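You operate a simulated robot arm through the tools that you are given. There is no shell and no other tool.

You are at the controls of a simulated robot arm. One attempt, no reset.

TASK
Swap to the lamp on the green switch and turn it up till sensor 2 shows over 225 lux.
Fine: first the blue dial to 1 and the blue switch off; read the grey light meter and stop at the first mark that does it; leave the pack's other dials and switches.

Only the result counts: the job must be done as asked and must still hold three seconds after the hand-in. Knocking over, shifting, dropping, spilling or breaking anything else fails it.

THE ROBOT
A 6-joint arm with a two-finger gripper, fixed in place. Base frame: the origin is at the foot of the arm, x ahead of it, y to its left, z up. Units: mm, degrees, N and s.
With the tool pointing down near the work surface it reaches from about 120 to 700 mm from the base axis. Its first joint turns from -66.0 to 66.0 degrees. Payload 2.45 kg.
The TCP is the grasp point between the finger pads, 30 mm short of the fingertips. In the tool frame z runs along the fingers and y along their closing line. Largest opening 106 mm; the body of the gripper starts 79 mm behind the TCP.
Orientation is that of the tool frame in the base frame, as [roll, pitch, yaw] about the fixed x, y, z axes, in that order (R = Rz(yaw) Ry(pitch) Rx(roll)). With the fingers straight down and closing along the base's y, the tool's x points along the base's -x, its y along +y and its z along -z.

THE INTERFACE
- The arm moves only by the tool servo_tool. Its argument "motion" is a list that holds one entry, the list of rows, each a list of 7 numbers: the turn, a rotation vector about the tool's x, y, z in degrees, then the shift along the tool's x, y, z in cm, then the opening in per cent of the stroke, from 0 (shut) to 100 (fully open). In form: [[[rx, ry, rz, tx, ty, tz, claw], ...]]. A call has 1 to 20 rows; each row shifts and turns the commanded pose from where the row before left it, along the tool's axes as they then stand. Rows are played at 5 a second. More than 50 mm and 8.6 degrees between two rows, or a gripper value outside its range, and nothing of the call is played. A pose out of reach is approached as far as the arm can. The call stops where the force on the tool passes 40 N (or 10 N more than at its start, if that is more) or the arm is blocked; 0.2 s more then pass. Each finger travels about 153 mm/s and halts on what it meets, pressing with about 21 N; the grip force reading is that of the motor and also rises with nothing between the fingers. The clock runs only during rows and for 0.2 s after the last one: add rows that do not move to give the fingers time. It gives the time, the measured TCP pose, the force on the tool (base axes), the opening and the grip force at its end, in the units of the frame above (readings bear some noise), with the torque about the TCP (base axes, N m) and any sound that the robot's microphone picked up.
- Cameras (640 x 400 px; columns grow to the right, rows downward): "scene" is fixed at [88.7, 452.2, 1390.4]; the picture's right is [-0.43, -0.90, 0.00], its down [-0.61, 0.29, -0.74] and it looks along [0.67, -0.32, -0.68] (base axes); focal length 368 px, centre (320, 200). "wrist" rides on the gripper at [76, -2, -106] in the tool frame; the picture's right is [0.02, 1.00, 0.00], its down [-0.78, 0.02, -0.62] and it looks along [-0.62, 0.01, 0.78] (tool axes); focal length 247 px, centre (320, 200). There is no depth. A picture from a camera that has moved, and an enlarged one, comes with that camera's place and axes in the base frame and with its lens. The place of the scene camera against the robot may be out by one fixed shift of up to 25 mm in any direction.
- camera(camera): a new picture of that camera. It takes no simulated time.
- close_up(camera, box): a new picture of the part [left, top, right, bottom] of that camera's present view, enlarged. It takes no simulated time.
- finish_job(): hands the job in; it is judged then, once.

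Places have to be worked out from the pictures, the camera data and where the tool is seen. Open the gripper and draw the arm clear of the work before you hand the job in, unless the task says otherwise.

The tools are called after "Emit:" as a command line: name --argument value ..., lists and objects as JSON in quotes. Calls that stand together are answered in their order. servo_tool: Moves the arm, as the interface text tells. Its arguments: {"type":"object","properties":{"motion":{"type":"array","items":{"type":"array","items":{"type":"array","items":{"type":"number"}}}}},"required":["motion"]} The other tools are called the same way: camera (camera) takes a picture; close_up (camera, box) takes an enlarged picture of a part of a camera's view; finish_job () hands the job in.

At the start:

```text
t: 0.0
tcp_pos: [287.9, 205.7, 1099.7]
tool_rot: [180.0, 0.0, -180.0]
ft_force: [0.7, -0.2, 0.0]
moment: [-0.01, 0.0, 0.03]
finger_gap: 106.3
gripper_force: 0.1
```

scene: 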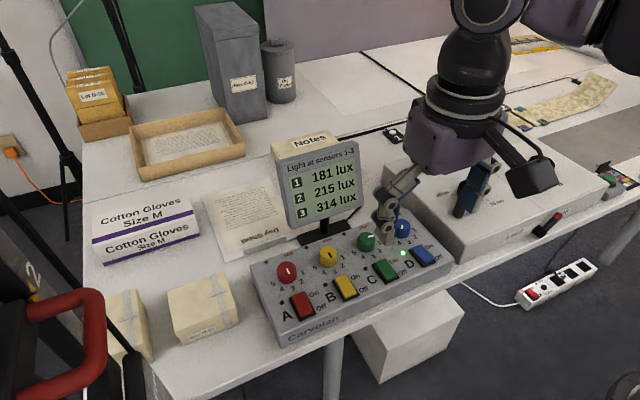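
wrist: 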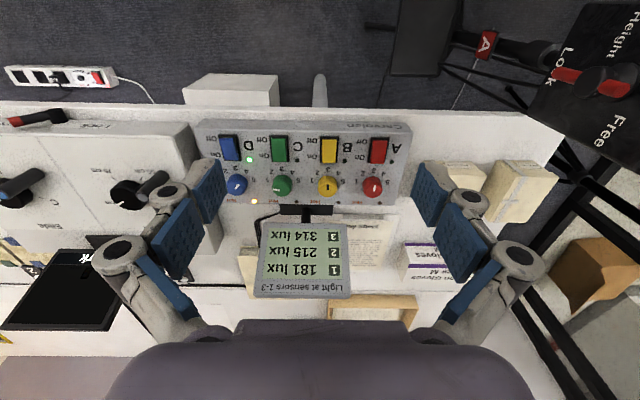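

I'll look closely at the control pack and the meter before I move anything.

Emit:
close_up --camera "scene" --box '[240, 200, 460, 350]'

Emit:
close_up --camera "wrist" --box '[180, 110, 420, 260]'

Emit:
close_up --camera "scene" --box '[260, 120, 380, 240]'

```text
2.67 times, centred on (350, 275) of scene
camera zoom: at [88.7, 452.2, 1390.4], right [-0.43, -0.9, 0.0], down [-0.61, 0.29, -0.74], along [0.67, -0.32, -0.68], focal length 982 px, centre (240, 0)
```

zoom: 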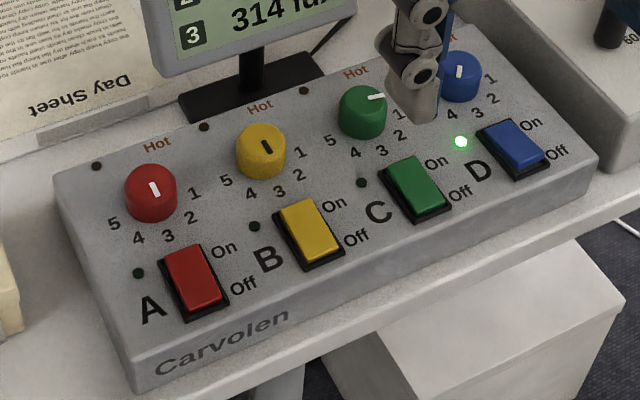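

```text
2.67 times, centred on (300, 185) of wrist
camera zoom: at [211.4, 203.5, 1204.9], right [-0.02, 1.0, 0.0], down [0.78, 0.02, 0.62], along [0.62, 0.01, -0.78], focal length 659 px, centre (373, 240)
```

zoom: 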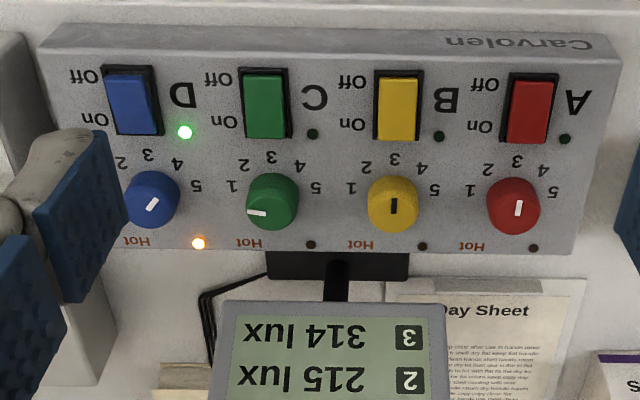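

```text
3.33 times, centred on (320, 180) of scene
camera zoom: at [88.7, 452.2, 1390.4], right [-0.43, -0.9, 0.0], down [-0.61, 0.29, -0.74], along [0.67, -0.32, -0.68], focal length 1227 px, centre (320, 267)
```

zoom: 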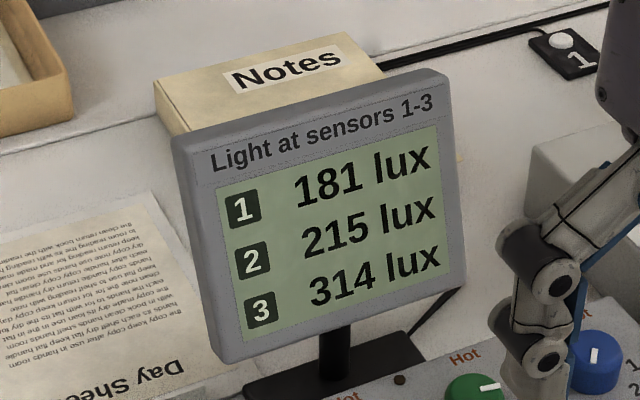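

The blue lamp (D) is on, with its dial near 4, and green is near 1. A rough triangulation puts the dials at about x 530, z 760, so I'll move closer with the wrist camera to measure them better.

Emit:
servo_tool --motion '[[[0, 0, 0, -2.4, -2.5, 2.0, 100], [0, 0, 0, -2.4, -2.5, 2.0, 100], [0, 0, 0, -2.4, -2.5, 2.0, 100], [0, 0, 0, -2.4, -2.5, 2.0, 100], [0, 0, 0, -2.4, -2.5, 2.0, 100], [0, 0, 0, 0, 0, 0, 100]]]'

Emit:
camera --camera "wrist"

Emit:
camera --camera "scene"

```text
t: 1.4
tcp_pos: [407.3, 79.4, 998.4]
tool_rot: [180.0, 0.0, -180.0]
ft_force: [0.3, 0.2, 1.0]
moment: [-0.03, -0.01, -0.01]
finger_gap: 105.9
gripper_force: 0.1
```

```text
taken
camera wrist: at [331.2, 77.6, 1104.8], right [-0.02, 1.0, 0.0], down [0.78, 0.02, 0.62], along [0.62, 0.01, -0.78], focal length 247 px, centre (320, 200)
```

wrist: 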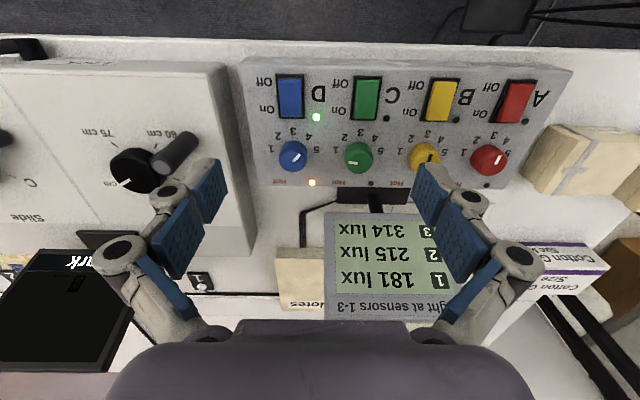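

```text
taken
```

scene: 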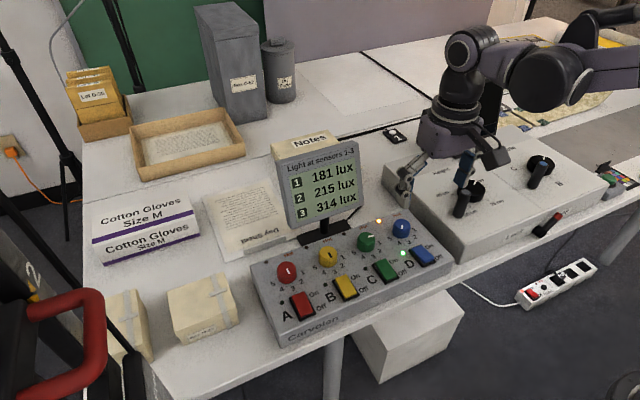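

Wrist-only triangulation puts the blue dial's top near (496, 43, 802) and the green's near (494, 132, 802). I'll zoom in to refine this.

Emit:
close_up --camera "wrist" --box '[230, 60, 390, 160]'

Emit:
close_up --camera "wrist" --box '[260, 100, 420, 200]'

Emit:
close_up --camera "scene" --box '[340, 200, 460, 275]'

```text
4.00 times, centred on (310, 110) of wrist
camera zoom: at [331.2, 77.6, 1104.8], right [-0.02, 1.0, 0.0], down [0.78, 0.02, 0.62], along [0.62, 0.01, -0.78], focal length 988 px, centre (360, 560)
```

zoom: 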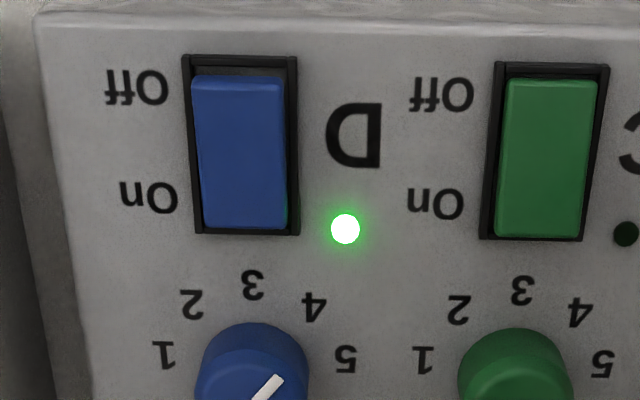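

```text
4.00 times, centred on (340, 150) of wrist
camera zoom: at [331.2, 77.6, 1104.8], right [-0.02, 1.0, 0.0], down [0.78, 0.02, 0.62], along [0.62, 0.01, -0.78], focal length 988 px, centre (240, 400)
```

zoom: 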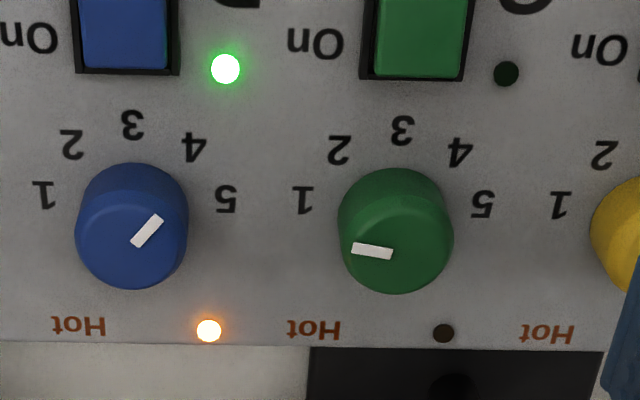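

```text
5.33 times, centred on (400, 238) of scene
camera zoom: at [88.7, 452.1, 1390.4], right [-0.43, -0.9, 0.0], down [-0.61, 0.29, -0.74], along [0.67, -0.32, -0.68], focal length 1963 px, centre (-107, 0)
```

zoom: 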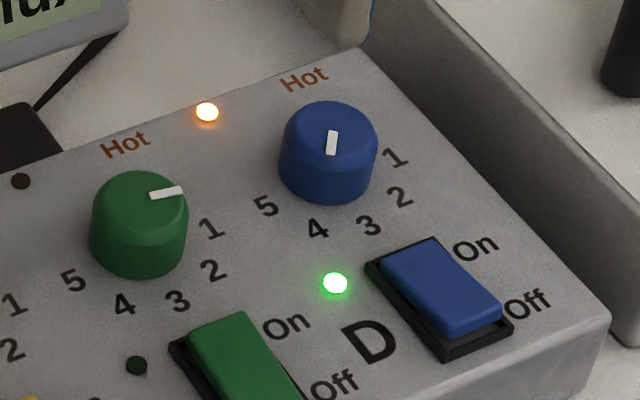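

The plate appears to lie at about z 795, with the dial tops around 820 and dials about 38 mm across. I'll go lower for a better baseline, keeping well clear.

Emit:
servo_tool --motion '[[[0, 0, 0, -1.0, -0.5, 2.5, 100], [0, 0, 0, -1.0, -0.5, 2.5, 100], [0, 0, 0, -1.0, -0.5, 2.5, 100], [0, 0, 0, -1.0, -0.5, 2.5, 100], [0, 0, 0, 0, 0, 0, 100], [0, 0, 0, 0, 0, 0, 100]]]'

Emit:
camera --camera "wrist"

Emit:
close_up --camera "wrist" --box '[220, 50, 460, 200]'

Emit:
close_up --camera "scene" --box '[300, 150, 460, 250]'

```text
t: 2.8
tcp_pos: [447.4, 63.2, 900.3]
tool_rot: [-180.0, 0.0, 180.0]
ft_force: [0.4, 0.3, 1.4]
moment: [-0.02, 0.0, 0.04]
finger_gap: 106.2
gripper_force: 0.0
```

```text
taken
camera wrist: at [371.0, 60.1, 1006.1], right [-0.02, 1.0, 0.0], down [0.78, 0.02, 0.62], along [0.62, 0.01, -0.78], focal length 247 px, centre (320, 200)
```

wrist: 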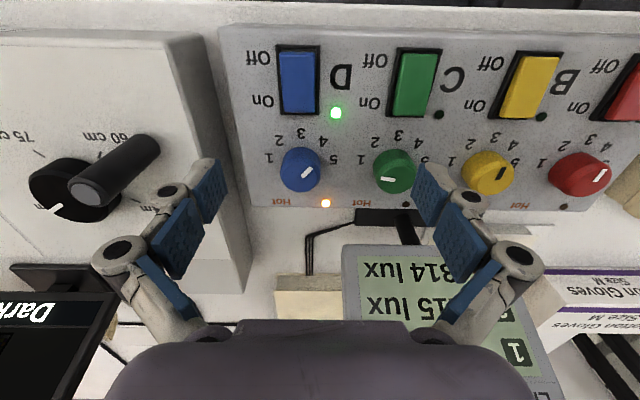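

```text
2.67 times, centred on (340, 125) of wrist
camera zoom: at [371.0, 60.1, 1006.1], right [-0.02, 1.0, 0.0], down [0.78, 0.02, 0.62], along [0.62, 0.01, -0.78], focal length 659 px, centre (267, 400)
```

zoom: 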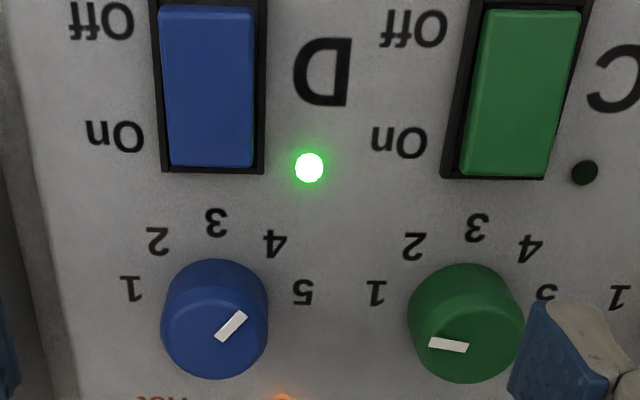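

```text
4.00 times, centred on (380, 200) of scene
camera zoom: at [88.7, 452.1, 1390.4], right [-0.43, -0.9, 0.0], down [-0.61, 0.29, -0.74], along [0.67, -0.32, -0.68], focal length 1472 px, centre (80, 200)
```

zoom: 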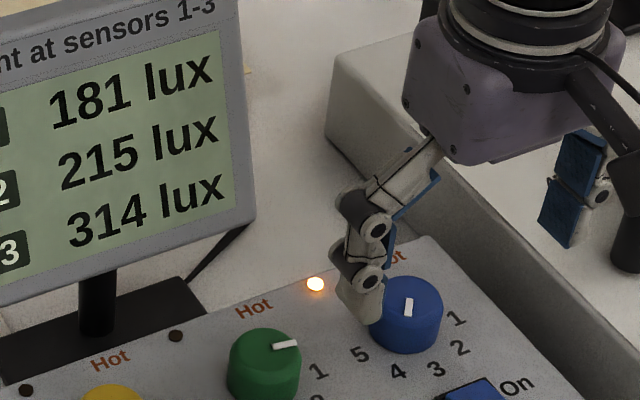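

Three views agree. The plate is horizontal at about z 796, and the blue dial axis is at about (494, 43.7) with its top near 816. The marks are 40° apart, so blue is at 4 and green at 1. I'll hover above the blue dial with a narrower opening and check the alignment.

Emit:
servo_tool --motion '[[[0, 0, 0, -1.55, -0.65, 0, 60], [0, 0, 0, -1.55, -0.65, 0, 60], [0, 0, 0, -1.56, -0.65, 0, 60], [0, 0, 0, 0, 0, 1.5, 60], [0, 0, 0, 0, 0, 1.5, 60], [0, 0, 0, 0, 0, 0, 60], [0, 0, 0, 0, 0, 0, 60]]]'

Emit:
camera --camera "wrist"

Emit:
close_up --camera "wrist" --box '[240, 110, 400, 210]'

Emit:
close_up --camera "scene" --box '[320, 150, 480, 250]'

```text
t: 4.4
tcp_pos: [493.5, 41.7, 866.8]
tool_rot: [180.0, 0.0, 179.9]
ft_force: [-0.5, 0.0, -0.2]
moment: [0.03, 0.01, 0.0]
finger_gap: 63.7
gripper_force: 0.1
```

```text
taken
camera wrist: at [417.0, 39.8, 972.9], right [-0.02, 1.0, 0.0], down [0.78, 0.02, 0.62], along [0.62, 0.01, -0.78], focal length 247 px, centre (320, 200)
```

wrist: 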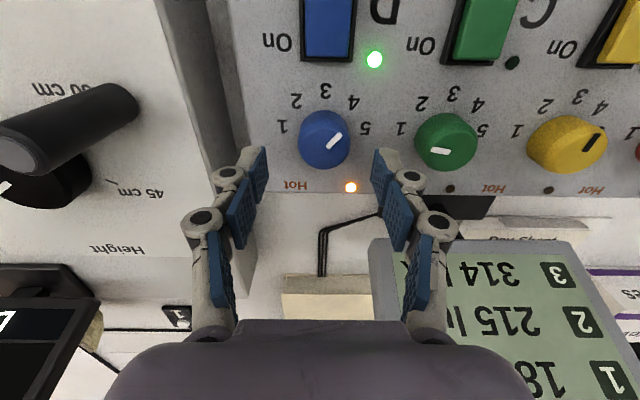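

```text
4.00 times, centred on (320, 160) of wrist
camera zoom: at [417.0, 39.8, 972.9], right [-0.02, 1.0, 0.0], down [0.78, 0.02, 0.62], along [0.62, 0.01, -0.78], focal length 988 px, centre (320, 360)
```

zoom: 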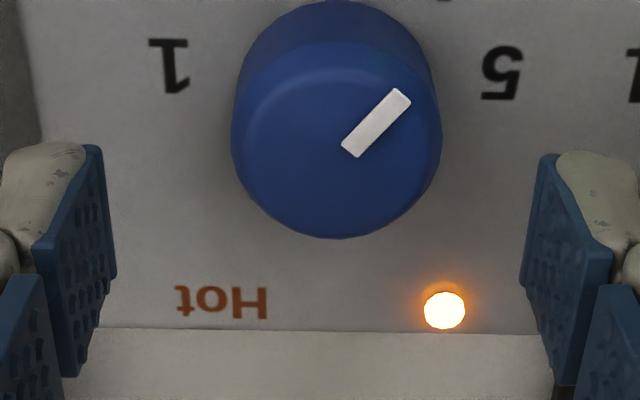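

```text
4.00 times, centred on (400, 200) of scene
camera zoom: at [88.7, 452.2, 1390.4], right [-0.43, -0.9, 0.0], down [-0.61, 0.29, -0.74], along [0.67, -0.32, -0.68], focal length 1472 px, centre (0, 200)
```

zoom: 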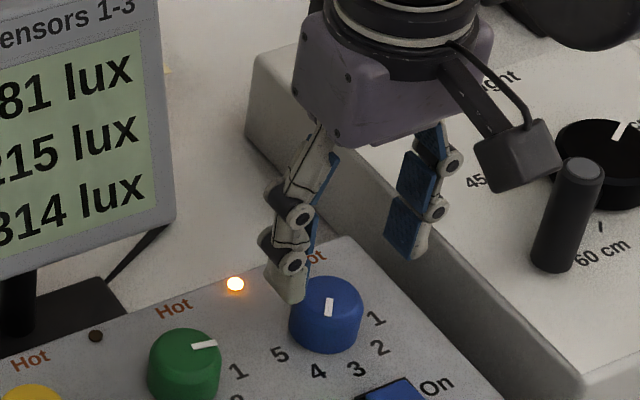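

The blue dial centre is confirmed at about (494.4, 43.6), and the pointer angle of 50° matches mark 4. I'll pre-rotate the tool by +60° so one 120° turn back takes the dial from 4 to 1.

Emit:
servo_tool --motion '[[[0, 0, 7.5, 0, 0, 0, 60], [0, 0, 7.5, 0, 0, 0, 60], [0, 0, 7.5, 0, 0, 0, 60], [0, 0, 7.5, 0, 0, 0, 60], [0, 0, 7.5, 0, 0, 0, 60], [0, 0, 7.5, 0, 0, 0, 60], [0, 0, 7.5, 0, 0, 0, 60], [0, 0, 7.5, 0, 0, 0, 60], [0, 0, 0, 0, 0, 0, 60], [0, 0, 0, 0, 0, 0, 60], [0, 0, 0, 0, 0, 0, 60]]]'

Emit:
camera --camera "wrist"

Emit:
close_up --camera "wrist" --box '[240, 110, 400, 210]'

Emit:
close_up --camera "scene" --box '[320, 150, 480, 250]'

```text
t: 6.8
tcp_pos: [494.8, 41.5, 868.6]
tool_rot: [179.9, 0.0, 120.0]
ft_force: [0.1, 0.5, -0.7]
moment: [-0.01, -0.01, 0.0]
finger_gap: 63.3
gripper_force: 0.1
```

```text
taken
camera wrist: at [455.4, 106.4, 974.8], right [0.86, 0.52, 0.0], down [0.41, -0.67, 0.62], along [0.32, -0.53, -0.78], focal length 247 px, centre (320, 200)
```

wrist: 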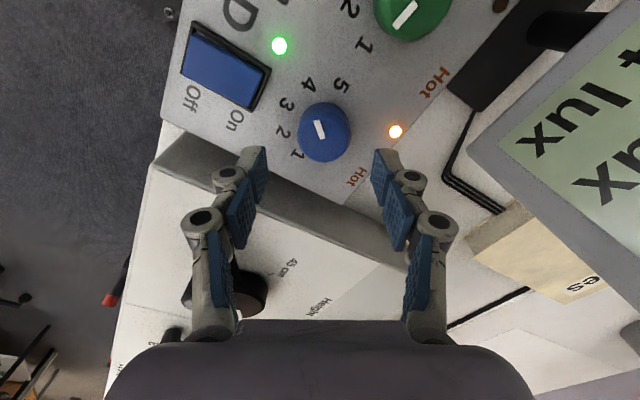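

```text
4.00 times, centred on (320, 160) of wrist
camera zoom: at [455.4, 106.4, 974.8], right [0.86, 0.52, 0.0], down [0.41, -0.67, 0.62], along [0.32, -0.53, -0.78], focal length 988 px, centre (320, 360)
```

zoom: 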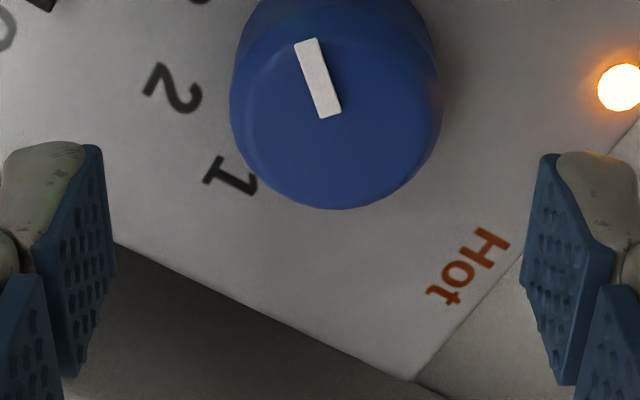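

```text
4.00 times, centred on (400, 200) of scene
camera zoom: at [88.7, 452.2, 1390.4], right [-0.43, -0.9, 0.0], down [-0.61, 0.29, -0.74], along [0.67, -0.32, -0.68], focal length 1472 px, centre (0, 200)
```

zoom: 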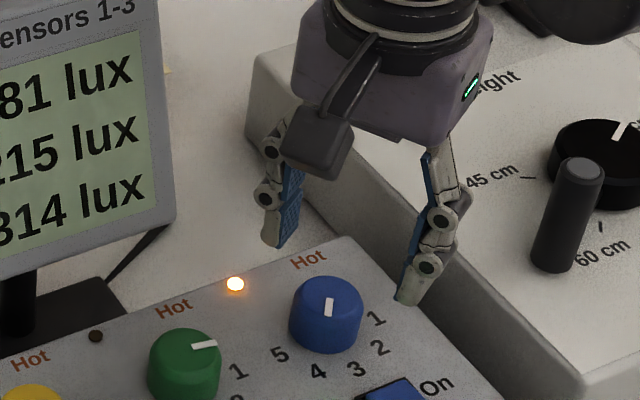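

Lateral offsets in the two views show the dial axis is about 1.3 mm in x and 2.4 mm in y from the tool axis. I'll correct for that and lower the fingertips to about 5 mm above the plate, still open.

Emit:
servo_tool --motion '[[[0, 0, 0, 0.14, 0.23, 0, 60], [0, 0, 0, 0, 0, 1.0, 60], [0, 0, 0, 0, 0, 1.0, 60], [0, 0, 0, 0, 0, 1.0, 60], [0, 0, 0, 0, 0, 0.7, 60], [0, 0, 0, 0, 0, 0, 60], [0, 0, 0, 0, 0, 0, 60]]]'

Emit:
camera --camera "wrist"

Emit:
close_up --camera "scene" --box '[360, 190, 440, 240]'

```text
t: 8.4
tcp_pos: [495.9, 44.2, 832.0]
tool_rot: [-179.9, -0.1, 120.1]
ft_force: [0.5, 0.2, -0.6]
moment: [0.01, -0.02, 0.01]
finger_gap: 63.5
gripper_force: 0.0
```

```text
taken
camera wrist: at [456.0, 108.1, 937.9], right [0.86, 0.52, 0.0], down [0.41, -0.67, 0.62], along [0.32, -0.53, -0.78], focal length 247 px, centre (320, 200)
```

wrist: 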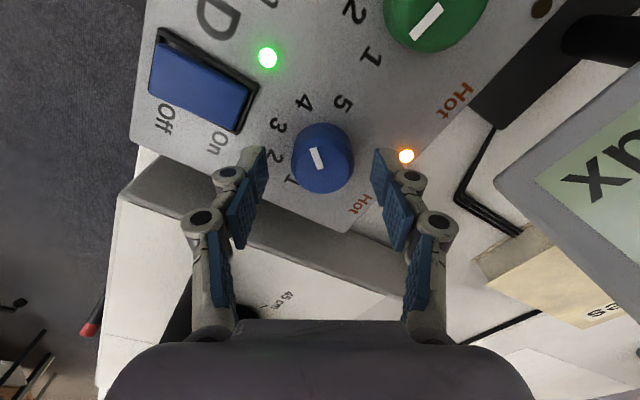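

```text
8.00 times, centred on (400, 215) of scene
camera zoom: at [88.7, 452.2, 1390.4], right [-0.43, -0.9, 0.0], down [-0.61, 0.29, -0.74], along [0.67, -0.32, -0.68], focal length 2945 px, centre (-320, 80)
```

zoom: 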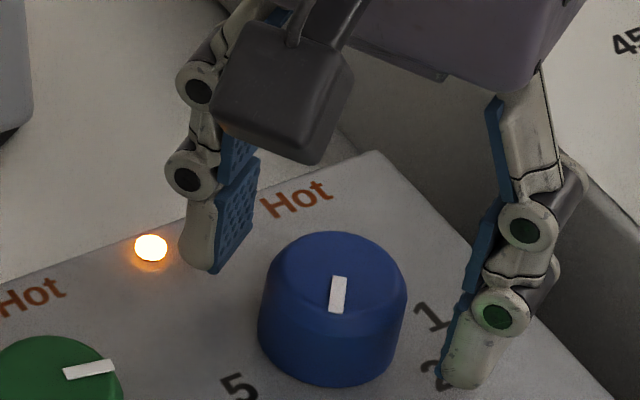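

The fingers straddle the dial symmetrically, with the tips just above the plate. I'll close on the dial.

Emit:
servo_tool --motion '[[[0, 0, 0, 0, 0, 0, 42], [0, 0, 0, 0, 0, 0, 30], [0, 0, 0, 0, 0, 0, 20], [0, 0, 0, 0, 0, 0, 20]]]'

Emit:
close_up --camera "wrist" --box '[240, 110, 400, 210]'

```text
t: 9.4
tcp_pos: [496.0, 43.8, 832.2]
tool_rot: [179.8, 0.1, 120.0]
ft_force: [13.8, 5.6, 7.1]
moment: [0.29, -0.34, -0.04]
finger_gap: 35.1
gripper_force: 44.4
```

```text
4.00 times, centred on (320, 160) of wrist
camera zoom: at [456.8, 108.6, 938.1], right [0.85, 0.52, 0.0], down [0.4, -0.67, 0.62], along [0.32, -0.53, -0.78], focal length 988 px, centre (320, 360)
```

zoom: 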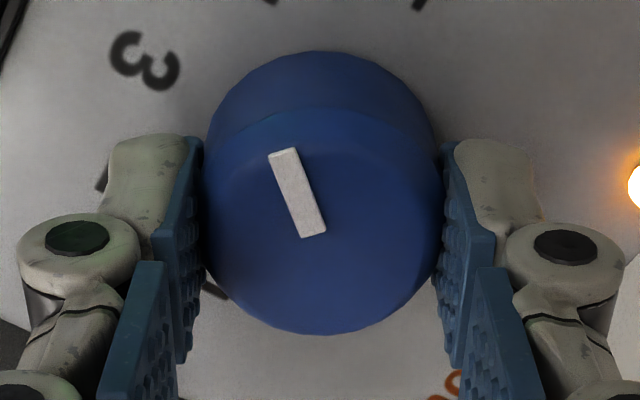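

There's about 15 N of sideways force along the closing line, so the tool is slightly off-centre. I'll nudge it toward tool +y and watch the force.

Emit:
servo_tool --motion '[[[0, 0, 0, 0, 0.05, 0, 20], [0, 0, 0, 0, 0, 0, 20]]]'

```text
t: 10.0
tcp_pos: [495.9, 44.3, 832.8]
tool_rot: [179.9, 0.0, 120.1]
ft_force: [10.7, 3.1, 8.0]
moment: [0.5, -0.34, -0.01]
finger_gap: 34.6
gripper_force: 44.8
```

The force is falling, so I'll nudge a little more.

Emit:
servo_tool --motion '[[[0, 0, 0, 0, 0.1, 0, 20], [0, 0, 0, 0, 0, 0, 20]]]'

```text
t: 10.6
tcp_pos: [496.6, 43.8, 831.5]
tool_rot: [-179.9, 0.1, 120.0]
ft_force: [4.8, -3.1, 14.9]
moment: [0.2, -0.17, 0.0]
finger_gap: 34.8
gripper_force: 44.9
```

The side force is now small. I'll turn the blue dial down (rz negative) by the first 60° and check.

Emit:
servo_tool --motion '[[[0, 0, -5, 0, 0, 0, 20], [0, 0, -5, 0, 0, 0, 20], [0, 0, -5, 0, 0, 0, 20], [0, 0, -5, 0, 0, 0, 20], [0, 0, -5, 0, 0, 0, 20], [0, 0, -5, 0, 0, 0, 20], [0, 0, -5, 0, 0, 0, 20], [0, 0, -5, 0, 0, 0, 20], [0, 0, 0, 0, 0, 0, 20], [0, 0, 0, 0, 0, 0, 20]]]'

Emit:
close_up --camera "wrist" --box '[240, 110, 400, 210]'

Emit:
close_up --camera "scene" --box '[260, 120, 440, 240]'

```text
t: 12.8
tcp_pos: [497.2, 43.5, 832.4]
tool_rot: [179.9, 0.1, 160.0]
ft_force: [13.7, 0.6, 30.3]
moment: [0.35, 0.46, -0.02]
finger_gap: 34.9
gripper_force: 45.2
```

```text
4.00 times, centred on (320, 160) of wrist
camera zoom: at [424.7, 68.5, 938.0], right [0.32, 0.95, 0.0], down [0.74, -0.25, 0.62], along [0.59, -0.2, -0.78], focal length 988 px, centre (320, 360)
```

zoom: 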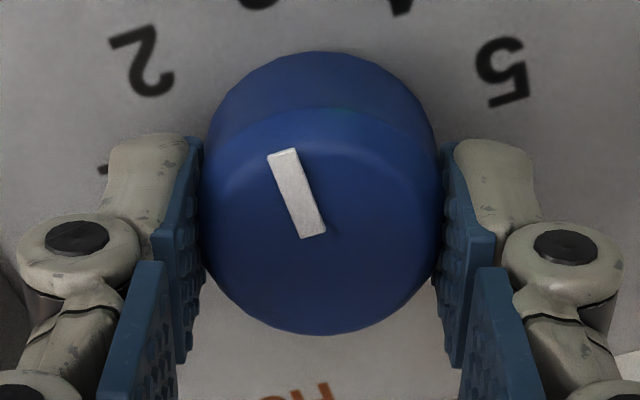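

```text
3.33 times, centred on (350, 180) of scene
camera zoom: at [88.6, 452.1, 1390.4], right [-0.43, -0.9, 0.0], down [-0.61, 0.29, -0.74], along [0.67, -0.32, -0.68], focal length 1227 px, centre (220, 267)
```

zoom: 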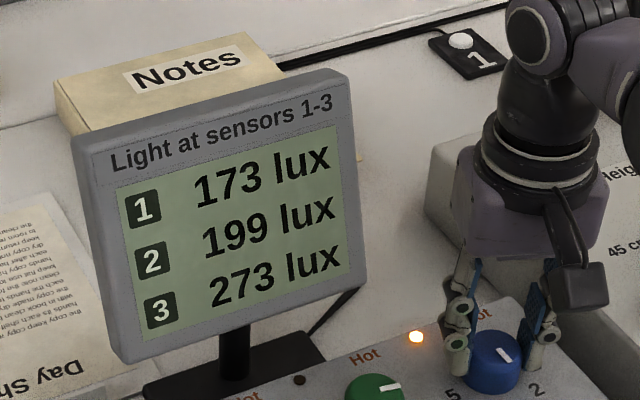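

The dial follows the gripper and the lux readings have dropped. Upward force has built up to 30 N, probably from the tips touching the plate as they closed, so I'll lift 1 mm and ease x.

Emit:
servo_tool --motion '[[[0, 0, 0, -0.05, 0, -0.1, 20], [0, 0, 0, 0, 0, 0, 20]]]'

```text
t: 13.4
tcp_pos: [495.9, 45.0, 832.4]
tool_rot: [-180.0, 0.0, 160.0]
ft_force: [11.0, 4.4, -11.0]
moment: [0.09, -0.43, -0.01]
finger_gap: 35.0
gripper_force: 44.8
```

Vertical stiffness is about 40 N/mm, and the force is now small. I'll turn another 40° (to mark 2).

Emit:
servo_tool --motion '[[[0, 0, -5, 0, 0, 0.02, 20], [0, 0, -5, 0, 0, 0, 20], [0, 0, -5, 0, 0, 0, 20], [0, 0, -5, 0, 0, 0, 20], [0, 0, -5, 0, 0, 0, 20], [0, 0, -5, 0, 0, 0, 20], [0, 0, -5, 0, 0, 0, 20], [0, 0, -5, 0, 0, 0, 20], [0, 0, 0, 0, 0, 0, 20], [0, 0, 0, 0, 0, 0, 20]]]'

Emit:
close_up --camera "scene" --box '[260, 120, 440, 240]'

```text
t: 15.6
tcp_pos: [496.9, 45.3, 833.0]
tool_rot: [180.0, 0.0, -160.0]
ft_force: [-3.1, 8.2, -20.2]
moment: [0.16, 0.27, 0.0]
finger_gap: 34.5
gripper_force: 45.0
```

```text
3.33 times, centred on (350, 180) of scene
camera zoom: at [88.9, 452.4, 1390.3], right [-0.43, -0.9, 0.0], down [-0.61, 0.29, -0.74], along [0.67, -0.32, -0.68], focal length 1227 px, centre (220, 267)
```

zoom: 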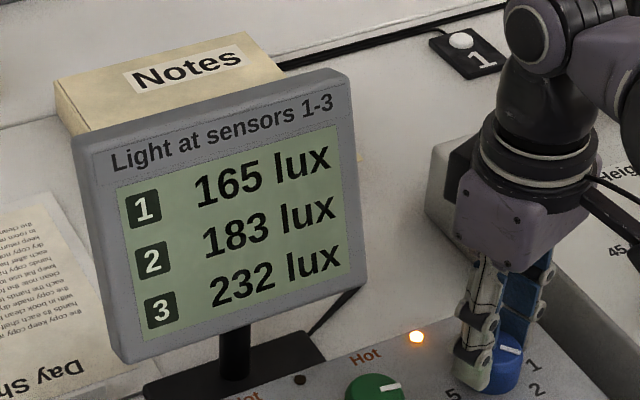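

Mark 2 is reached and sensor 2 reads 183. I'll ease the vertical force and turn the last 40° to mark 1.

Emit:
servo_tool --motion '[[[0, 0, -5, 0, 0, 0.04, 20], [0, 0, -5, 0, 0, 0, 20], [0, 0, -5, 0, 0, 0, 20], [0, 0, -5, 0, 0, 0, 20], [0, 0, -5, 0, 0, 0, 20], [0, 0, -5, 0, 0, 0, 20], [0, 0, -5, 0, 0, 0, 20], [0, 0, -5, 0, 0, 0, 20], [0, 0, 0, 0, 0, 0, 20], [0, 0, 0, 0, 0, 0, 20]]]'

Emit:
close_up --camera "scene" --box '[260, 120, 440, 240]'

Emit:
close_up --camera "wrist" --box '[240, 110, 400, 210]'

```text
t: 17.8
tcp_pos: [496.4, 46.1, 833.4]
tool_rot: [179.8, 0.3, -120.0]
ft_force: [-10.8, 17.7, -7.9]
moment: [0.42, 0.27, -0.39]
finger_gap: 34.5
gripper_force: 44.9
```

```text
3.33 times, centred on (350, 180) of scene
camera zoom: at [88.6, 452.6, 1390.2], right [-0.43, -0.9, 0.0], down [-0.61, 0.29, -0.74], along [0.67, -0.32, -0.68], focal length 1227 px, centre (220, 267)
```

zoom: 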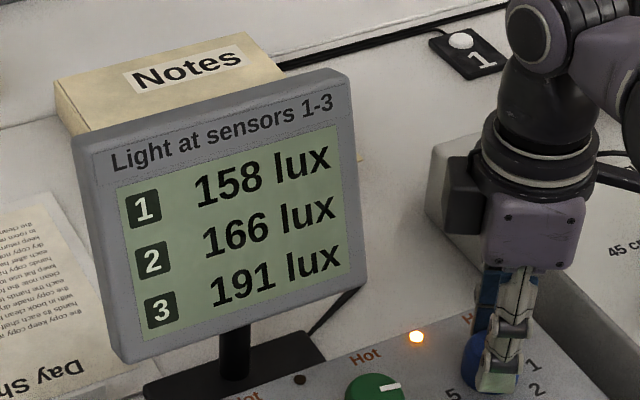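

```text
4.00 times, centred on (320, 160) of wrist
camera zoom: at [460.2, -22.4, 938.4], right [-0.88, 0.48, 0.0], down [0.38, 0.68, 0.62], along [0.3, 0.55, -0.78], focal length 988 px, centre (320, 360)
```

zoom: 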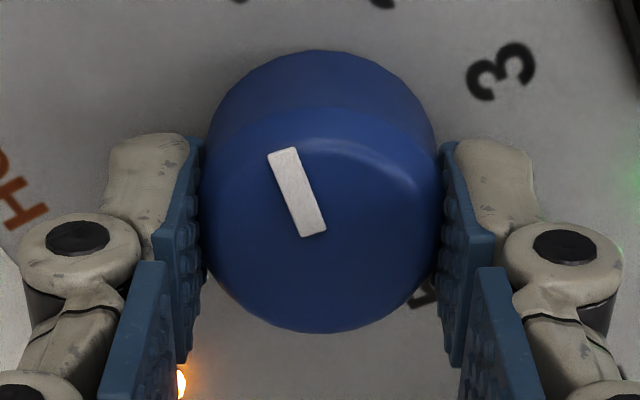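

Sensor readings step evenly (215→199→183→166) and the end-stop torque appears, so blue is at 1. I'll open, lift straight up and check the dial.

Emit:
servo_tool --motion '[[[0, 0, 0, 0, 0, 0, 40], [0, 0, 0, 0, 0, 0, 60], [0, 0, 0, 0, 0, 0, 60], [0, 0, 0, 0, 0, -1.5, 60], [0, 0, 0, 0, 0, -2.0, 60], [0, 0, 0, 0, 0, -2.5, 60], [0, 0, 0, 0, 0, 0, 60]]]'

Emit:
camera --camera "wrist"

Emit:
close_up --camera "scene" --box '[300, 150, 460, 250]'

```text
t: 19.4
tcp_pos: [497.1, 45.7, 894.4]
tool_rot: [180.0, 0.0, -120.0]
ft_force: [-0.2, 0.2, -0.3]
moment: [-0.01, -0.01, 0.03]
finger_gap: 63.8
gripper_force: 0.0
```

```text
taken
camera wrist: at [460.2, -22.0, 1000.8], right [-0.88, 0.48, 0.0], down [0.38, 0.69, 0.62], along [0.3, 0.55, -0.78], focal length 247 px, centre (320, 200)
```

wrist: 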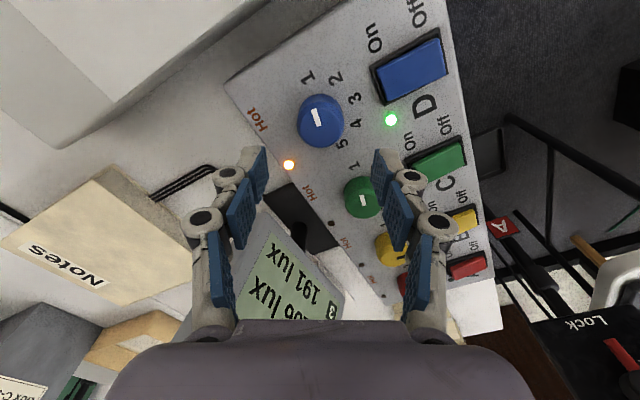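

```text
4.00 times, centred on (380, 200) of scene
camera zoom: at [88.7, 452.2, 1390.4], right [-0.43, -0.9, 0.0], down [-0.61, 0.29, -0.74], along [0.67, -0.32, -0.68], focal length 1472 px, centre (80, 200)
```

zoom: 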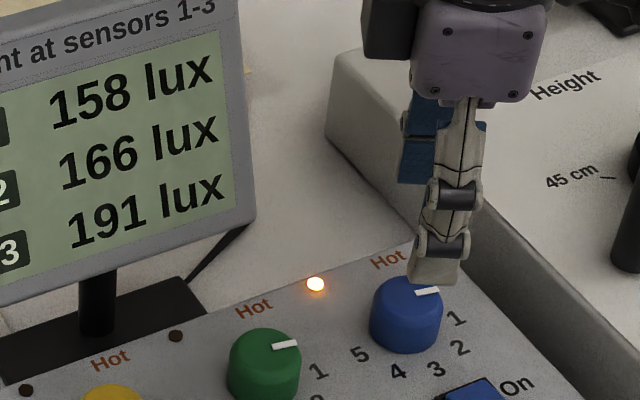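

Blue is on 1 and nothing else has moved. I'll rotate the tool back, close the fingers and hover over the "Off" half of the blue rocker, around (408, 43.5).

Emit:
servo_tool --motion '[[[0, 0, 7.5, 0, 0, 0, 60], [0, 0, 7.5, 0, 0, 0, 60], [0, 0, 7.5, 0, 0, 0, 60], [0, 0, 7.5, 0, 0, 0, 60], [0, 0, 7.5, 0, 0, 0, 30], [0, 0, 7.5, 0, 0, 0, 0], [0, 0, 7.5, 0, 0, 0, 0], [0, 0, 7.5, 0, 0, 0, 0], [0, 0, 0, 3.0, -0.07, 0, 0], [0, 0, 0, 3.0, -0.07, 0, 0], [0, 0, 0, 2.9, -0.08, 0, 0], [0, 0, 0, 0, 0, 0, 0], [0, 0, 0, 0, 0, 0, 0]]]'

Emit:
camera --camera "wrist"

Emit:
close_up --camera "wrist" --box '[240, 80, 400, 180]'

Emit:
close_up --camera "scene" --box '[360, 200, 480, 275]'

```text
t: 22.2
tcp_pos: [407.9, 44.0, 891.1]
tool_rot: [180.0, 0.0, -180.0]
ft_force: [-0.3, -0.4, 0.7]
moment: [0.0, 0.01, -0.01]
finger_gap: 0.0
gripper_force: 20.9
```

```text
taken
camera wrist: at [331.4, 42.2, 998.1], right [-0.02, 1.0, 0.0], down [0.78, 0.02, 0.62], along [0.62, 0.01, -0.78], focal length 247 px, centre (320, 200)
```

wrist: 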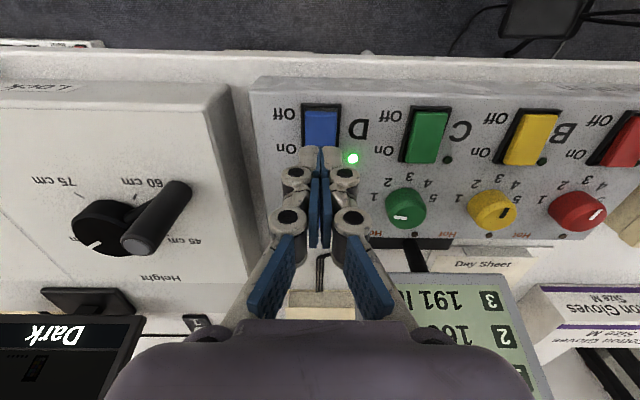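

```text
4.00 times, centred on (320, 130) of wrist
camera zoom: at [331.4, 42.2, 998.1], right [-0.02, 1.0, 0.0], down [0.78, 0.02, 0.62], along [0.62, 0.01, -0.78], focal length 988 px, centre (320, 480)
```

zoom: 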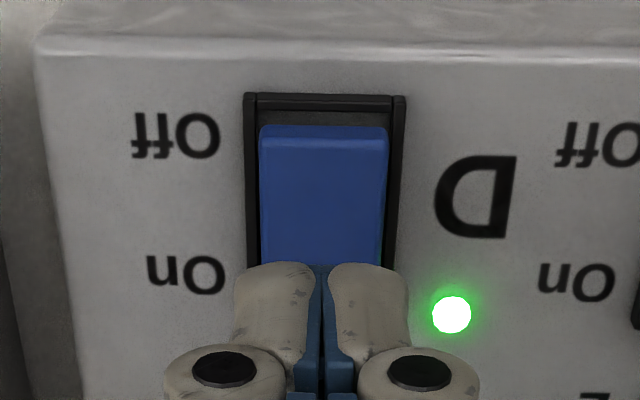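

```text
5.33 times, centred on (420, 238) of scene
camera zoom: at [88.7, 452.2, 1390.4], right [-0.43, -0.9, 0.0], down [-0.61, 0.29, -0.74], along [0.67, -0.32, -0.68], focal length 1963 px, centre (-213, 0)
```

zoom: 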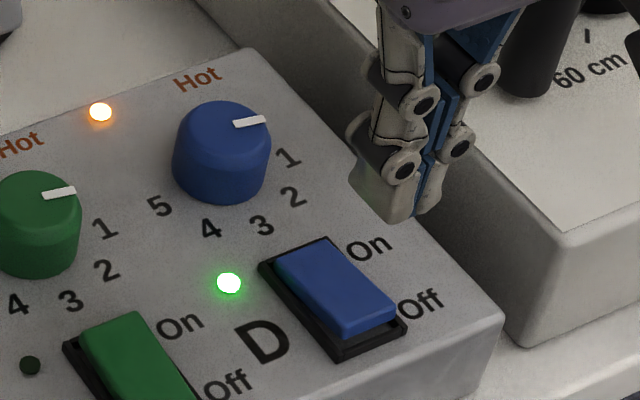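

The closed fingertips line up with the rocker, with the Off half beneath them. I'll descend to about 8 mm above it.

Emit:
servo_tool --motion '[[[0, 0, 0, 0, 0, 1.5, 0], [0, 0, 0, 0, 0, 1.5, 0], [0, 0, 0, 0, 0, 1.5, 0], [0, 0, 0, 0, 0, 0, 0], [0, 0, 0, 0, 0, 0, 0]]]'

Emit:
close_up --camera "wrist" --box '[240, 80, 400, 180]'

Emit:
close_up --camera "scene" --box '[360, 200, 480, 275]'

```text
t: 23.4
tcp_pos: [408.4, 41.7, 847.2]
tool_rot: [180.0, 0.1, 179.9]
ft_force: [-0.7, -0.6, 0.2]
moment: [-0.03, 0.04, 0.01]
finger_gap: 0.0
gripper_force: 21.5
```

```text
4.00 times, centred on (320, 130) of wrist
camera zoom: at [332.5, 38.2, 953.8], right [-0.02, 1.0, 0.0], down [0.78, 0.02, 0.62], along [0.62, 0.01, -0.78], focal length 988 px, centre (320, 480)
```

zoom: 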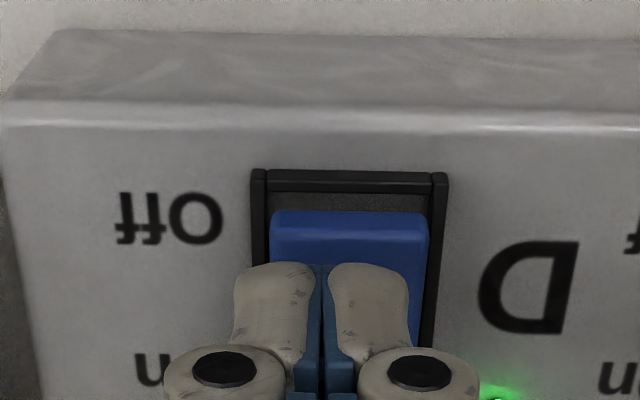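

```text
5.33 times, centred on (420, 238) of scene
camera zoom: at [88.7, 452.2, 1390.4], right [-0.43, -0.9, 0.0], down [-0.61, 0.29, -0.74], along [0.67, -0.32, -0.68], focal length 1963 px, centre (-213, 0)
```

zoom: 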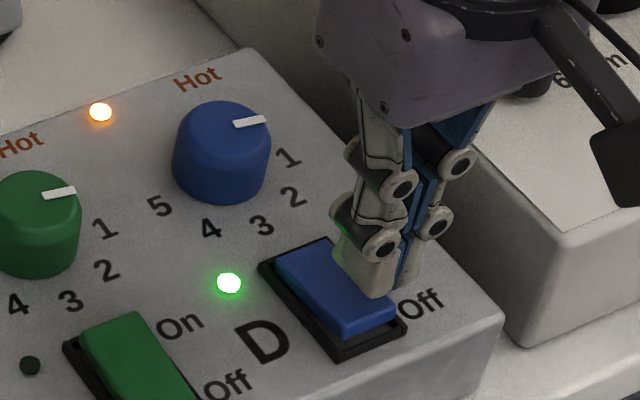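

The tool has drifted about 4 mm toward −y relative to the rocker. I'll correct by 3.5 mm and recheck.

Emit:
servo_tool --motion '[[[0, 0, 0, 0, 0.35, 0, 0], [0, 0, 0, 0, 0, 0, 0], [0, 0, 0, 0, 0, 0, 0]]]'

Emit:
close_up --camera "wrist" --box '[240, 80, 400, 180]'

```text
t: 24.2
tcp_pos: [409.1, 44.9, 847.7]
tool_rot: [-180.0, 0.0, 180.0]
ft_force: [-0.4, -0.5, 0.0]
moment: [-0.03, 0.01, 0.02]
finger_gap: 0.1
gripper_force: 21.2
```

```text
4.00 times, centred on (320, 130) of wrist
camera zoom: at [331.8, 42.2, 953.9], right [-0.02, 1.0, 0.0], down [0.78, 0.02, 0.62], along [0.62, 0.01, -0.78], focal length 988 px, centre (320, 480)
```

zoom: 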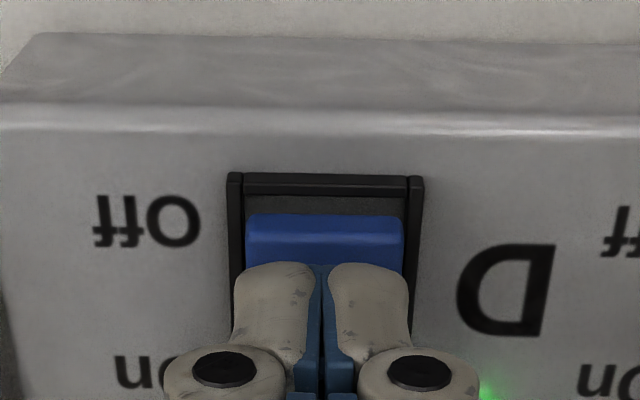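

It's well centred now. I'll shift 2 mm toward the Off end and press down in small steps.

Emit:
servo_tool --motion '[[[0, 0, 0, 0.2, 0, 0, 0], [0, 0, 0, 0, 0, 0.4, 0], [0, 0, 0, 0, 0, 0.3, 0], [0, 0, 0, 0, 0, 0.2, 0], [0, 0, 0, 0, 0, 0.2, 0], [0, 0, 0, 0, 0, 0.2, 0], [0, 0, 0, 0, 0, 0.2, 0]]]'

Emit:
close_up --camera "scene" --box '[360, 200, 480, 275]'

Emit:
close_up --camera "scene" --box '[260, 120, 380, 240]'

```text
t: 25.8
tcp_pos: [407.2, 45.4, 832.1]
tool_rot: [-179.9, -0.1, 180.0]
ft_force: [0.4, -0.1, 0.2]
moment: [-0.07, -0.03, 0.0]
finger_gap: 0.0
gripper_force: 28.5
```

```text
5.33 times, centred on (420, 238) of scene
camera zoom: at [88.7, 452.1, 1390.4], right [-0.43, -0.9, 0.0], down [-0.61, 0.29, -0.74], along [0.67, -0.32, -0.68], focal length 1963 px, centre (-213, 0)
```

zoom: 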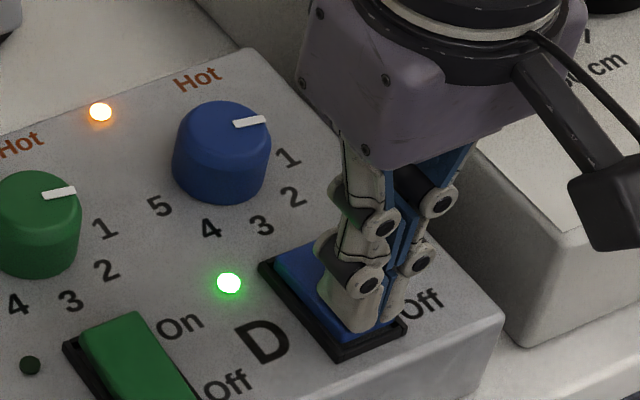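

```text
3.33 times, centred on (320, 180) of scene
camera zoom: at [88.7, 452.1, 1390.4], right [-0.43, -0.9, 0.0], down [-0.61, 0.29, -0.74], along [0.67, -0.32, -0.68], focal length 1227 px, centre (320, 267)
```

zoom: 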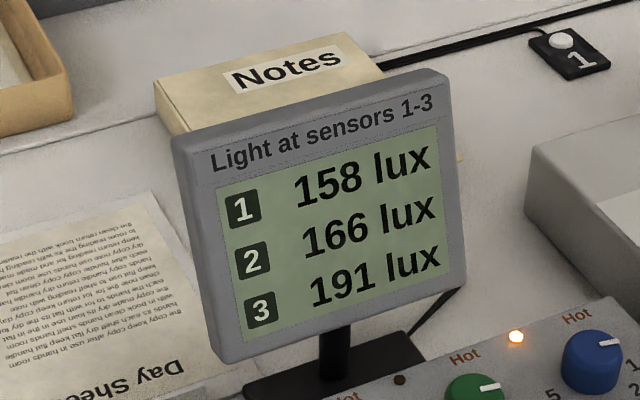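

There's no contact force yet with the tips at about z 802. I'll keep pressing in 1 mm steps.

Emit:
servo_tool --motion '[[[0, 0, 0, 0, 0, 0.1, 0], [0, 0, 0, 0, 0, 0.1, 0], [0, 0, 0, 0, 0, 0.1, 0], [0, 0, 0, 0, 0, 0, 0]]]'

Emit:
close_up --camera "scene" --box '[360, 200, 480, 275]'

```text
t: 26.6
tcp_pos: [406.0, 44.0, 830.7]
tool_rot: [-180.0, -0.1, 180.0]
ft_force: [-2.4, -0.3, 11.7]
moment: [0.03, -0.07, -0.01]
finger_gap: 5.8
gripper_force: 28.2
stopped in row 4: the force on the tool passed its limit at 44 N (the readings are from after the stop); the commanded pose is now the measured one
```

```text
5.33 times, centred on (420, 238) of scene
camera zoom: at [88.5, 452.1, 1390.4], right [-0.43, -0.9, 0.0], down [-0.61, 0.29, -0.74], along [0.67, -0.32, -0.68], focal length 1963 px, centre (-213, 0)
```

zoom: 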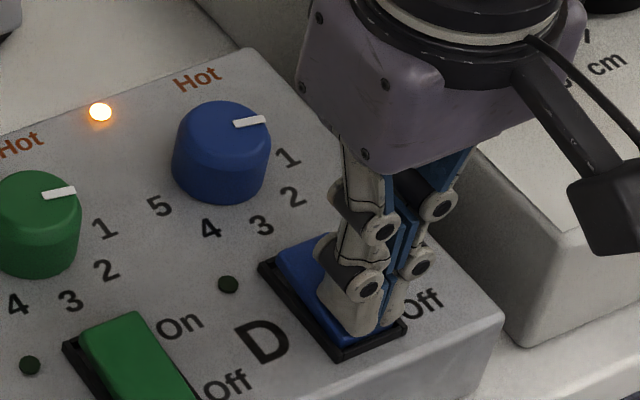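

The blue LED is out and the rocker has flipped to Off. I'll lift clear and move over the green rocker's On half, around (431, 133).

Emit:
servo_tool --motion '[[[0, 0, 0, 0, 0, -1.0, 0], [0, 0, 0, 0, 0, -2.0, 0], [0, 0, 0, 0, 0, -2.5, 0], [0, 0, 0, -0.6, 2.2, 0, 0], [0, 0, 0, -0.6, 2.2, 0, 0], [0, 0, 0, -0.6, 2.2, 0, 0], [0, 0, 0, -0.7, 2.3, 0, 0], [0, 0, 0, 0, 0, 0, 0], [0, 0, 0, 0, 0, 0, 0]]]'

Emit:
camera --camera "wrist"

Emit:
close_up --camera "wrist" --box '[240, 80, 400, 180]'

Emit:
close_up --camera "scene" --box '[260, 120, 460, 270]'

```text
t: 28.6
tcp_pos: [429.5, 133.2, 883.8]
tool_rot: [-180.0, 0.0, -180.0]
ft_force: [0.3, -0.6, 0.6]
moment: [0.0, -0.01, 0.01]
finger_gap: 0.0
gripper_force: 28.7
```

```text
taken
camera wrist: at [353.8, 132.2, 991.3], right [-0.02, 1.0, 0.0], down [0.78, 0.02, 0.62], along [0.62, 0.01, -0.78], focal length 247 px, centre (320, 200)
```

wrist: 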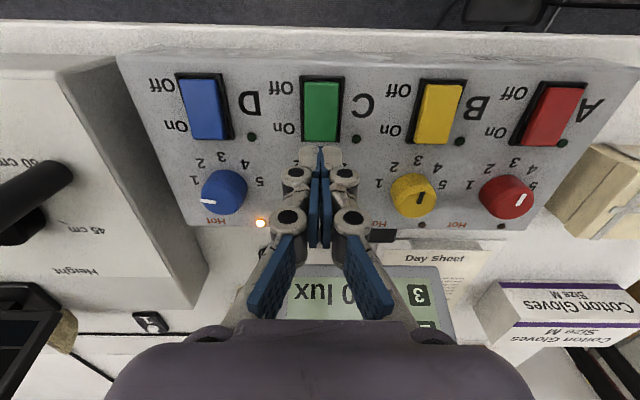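

```text
4.00 times, centred on (320, 130) of wrist
camera zoom: at [353.8, 132.2, 991.3], right [-0.02, 1.0, 0.0], down [0.78, 0.02, 0.62], along [0.62, 0.01, -0.78], focal length 988 px, centre (320, 480)
```

zoom: 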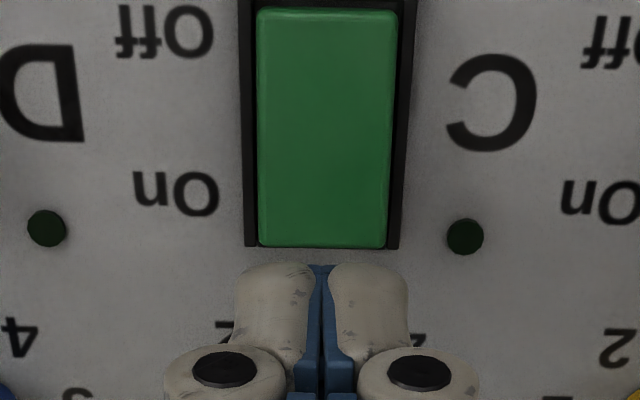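

```text
2.67 times, centred on (360, 195) of scene
camera zoom: at [88.7, 452.2, 1390.4], right [-0.43, -0.9, 0.0], down [-0.61, 0.29, -0.74], along [0.67, -0.32, -0.68], focal length 982 px, centre (213, 213)
```

zoom: 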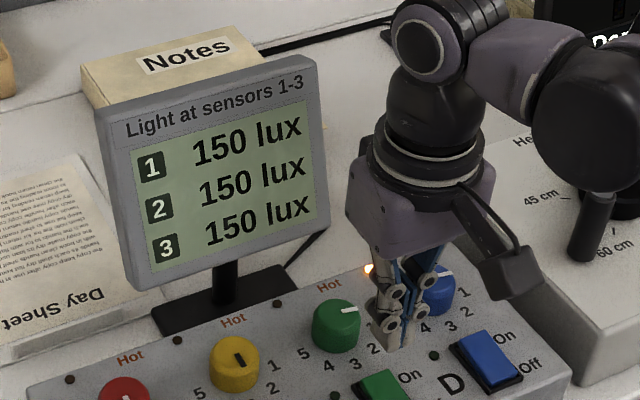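

Blue is fully off: all sensors read the 150 ambient. The tool is aligned in y with the green rocker, so I'll descend partway and recheck.

Emit:
servo_tool --motion '[[[0, 0, 0, -0.15, 0, 1.3, 0], [0, 0, 0, 0, 0, 1.3, 0], [0, 0, 0, 0, 0, 1.3, 0], [0, 0, 0, 0, 0, 0, 0], [0, 0, 0, 0, 0, 0, 0]]]'

Emit:
close_up --camera "wrist" --box '[240, 80, 400, 180]'

Emit:
close_up --camera "scene" --box '[340, 210, 460, 285]'

```text
t: 29.8
tcp_pos: [432.4, 134.0, 846.2]
tool_rot: [-179.9, 0.0, -180.0]
ft_force: [0.5, -0.5, -0.1]
moment: [0.0, -0.02, 0.03]
finger_gap: 0.0
gripper_force: 28.0
```

```text
4.00 times, centred on (320, 130) of wrist
camera zoom: at [356.3, 131.1, 952.8], right [-0.02, 1.0, 0.0], down [0.78, 0.02, 0.62], along [0.62, 0.01, -0.78], focal length 988 px, centre (320, 480)
```

zoom: 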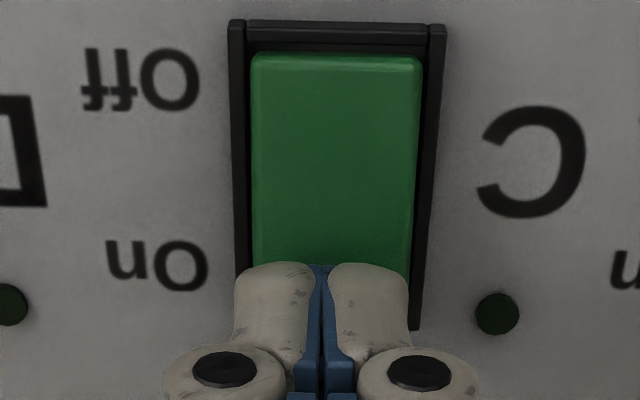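

```text
5.33 times, centred on (400, 248) of scene
camera zoom: at [88.7, 452.2, 1390.4], right [-0.43, -0.9, 0.0], down [-0.61, 0.29, -0.74], along [0.67, -0.32, -0.68], focal length 1963 px, centre (-107, -53)
```

zoom: 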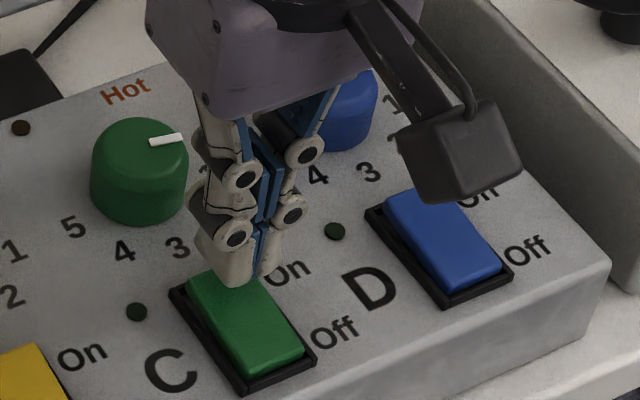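

The alignment is good. I'll shift 1.5 mm in +y and press down on the On end.

Emit:
servo_tool --motion '[[[0, 0, 0, 0, 0.15, 0.3, 0], [0, 0, 0, 0, 0, 0.3, 0], [0, 0, 0, 0, 0, 0.3, 0], [0, 0, 0, 0, 0, 0.2, 0], [0, 0, 0, 0, 0, 0.2, 0], [0, 0, 0, 0, 0, 0.1, 0], [0, 0, 0, 0, 0, 0.1, 0], [0, 0, 0, 0, 0, 0.1, 0], [0, 0, 0, 0, 0, 0.1, 0], [0, 0, 0, 0, 0, 0, 0]]]'

Emit:
close_up --camera "scene" --box '[340, 210, 460, 285]'

```text
t: 32.1
tcp_pos: [432.1, 136.7, 830.6]
tool_rot: [-179.9, 0.2, 180.0]
ft_force: [-1.1, -0.2, 6.3]
moment: [-0.01, 0.1, -0.03]
finger_gap: 6.0
gripper_force: 28.6
stopped in row 10: the force on the tool passed its limit at 42 N (the readings are from after the stop); the commanded pose is now the measured one
```

```text
5.33 times, centred on (400, 248) of scene
camera zoom: at [88.6, 452.1, 1390.4], right [-0.43, -0.9, 0.0], down [-0.61, 0.29, -0.74], along [0.67, -0.32, -0.68], focal length 1963 px, centre (-107, -53)
```

zoom: 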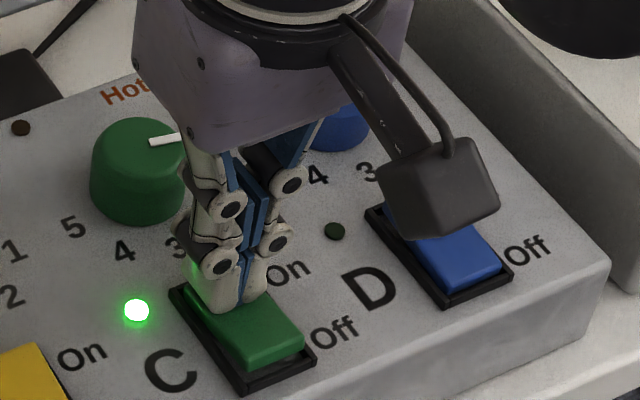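

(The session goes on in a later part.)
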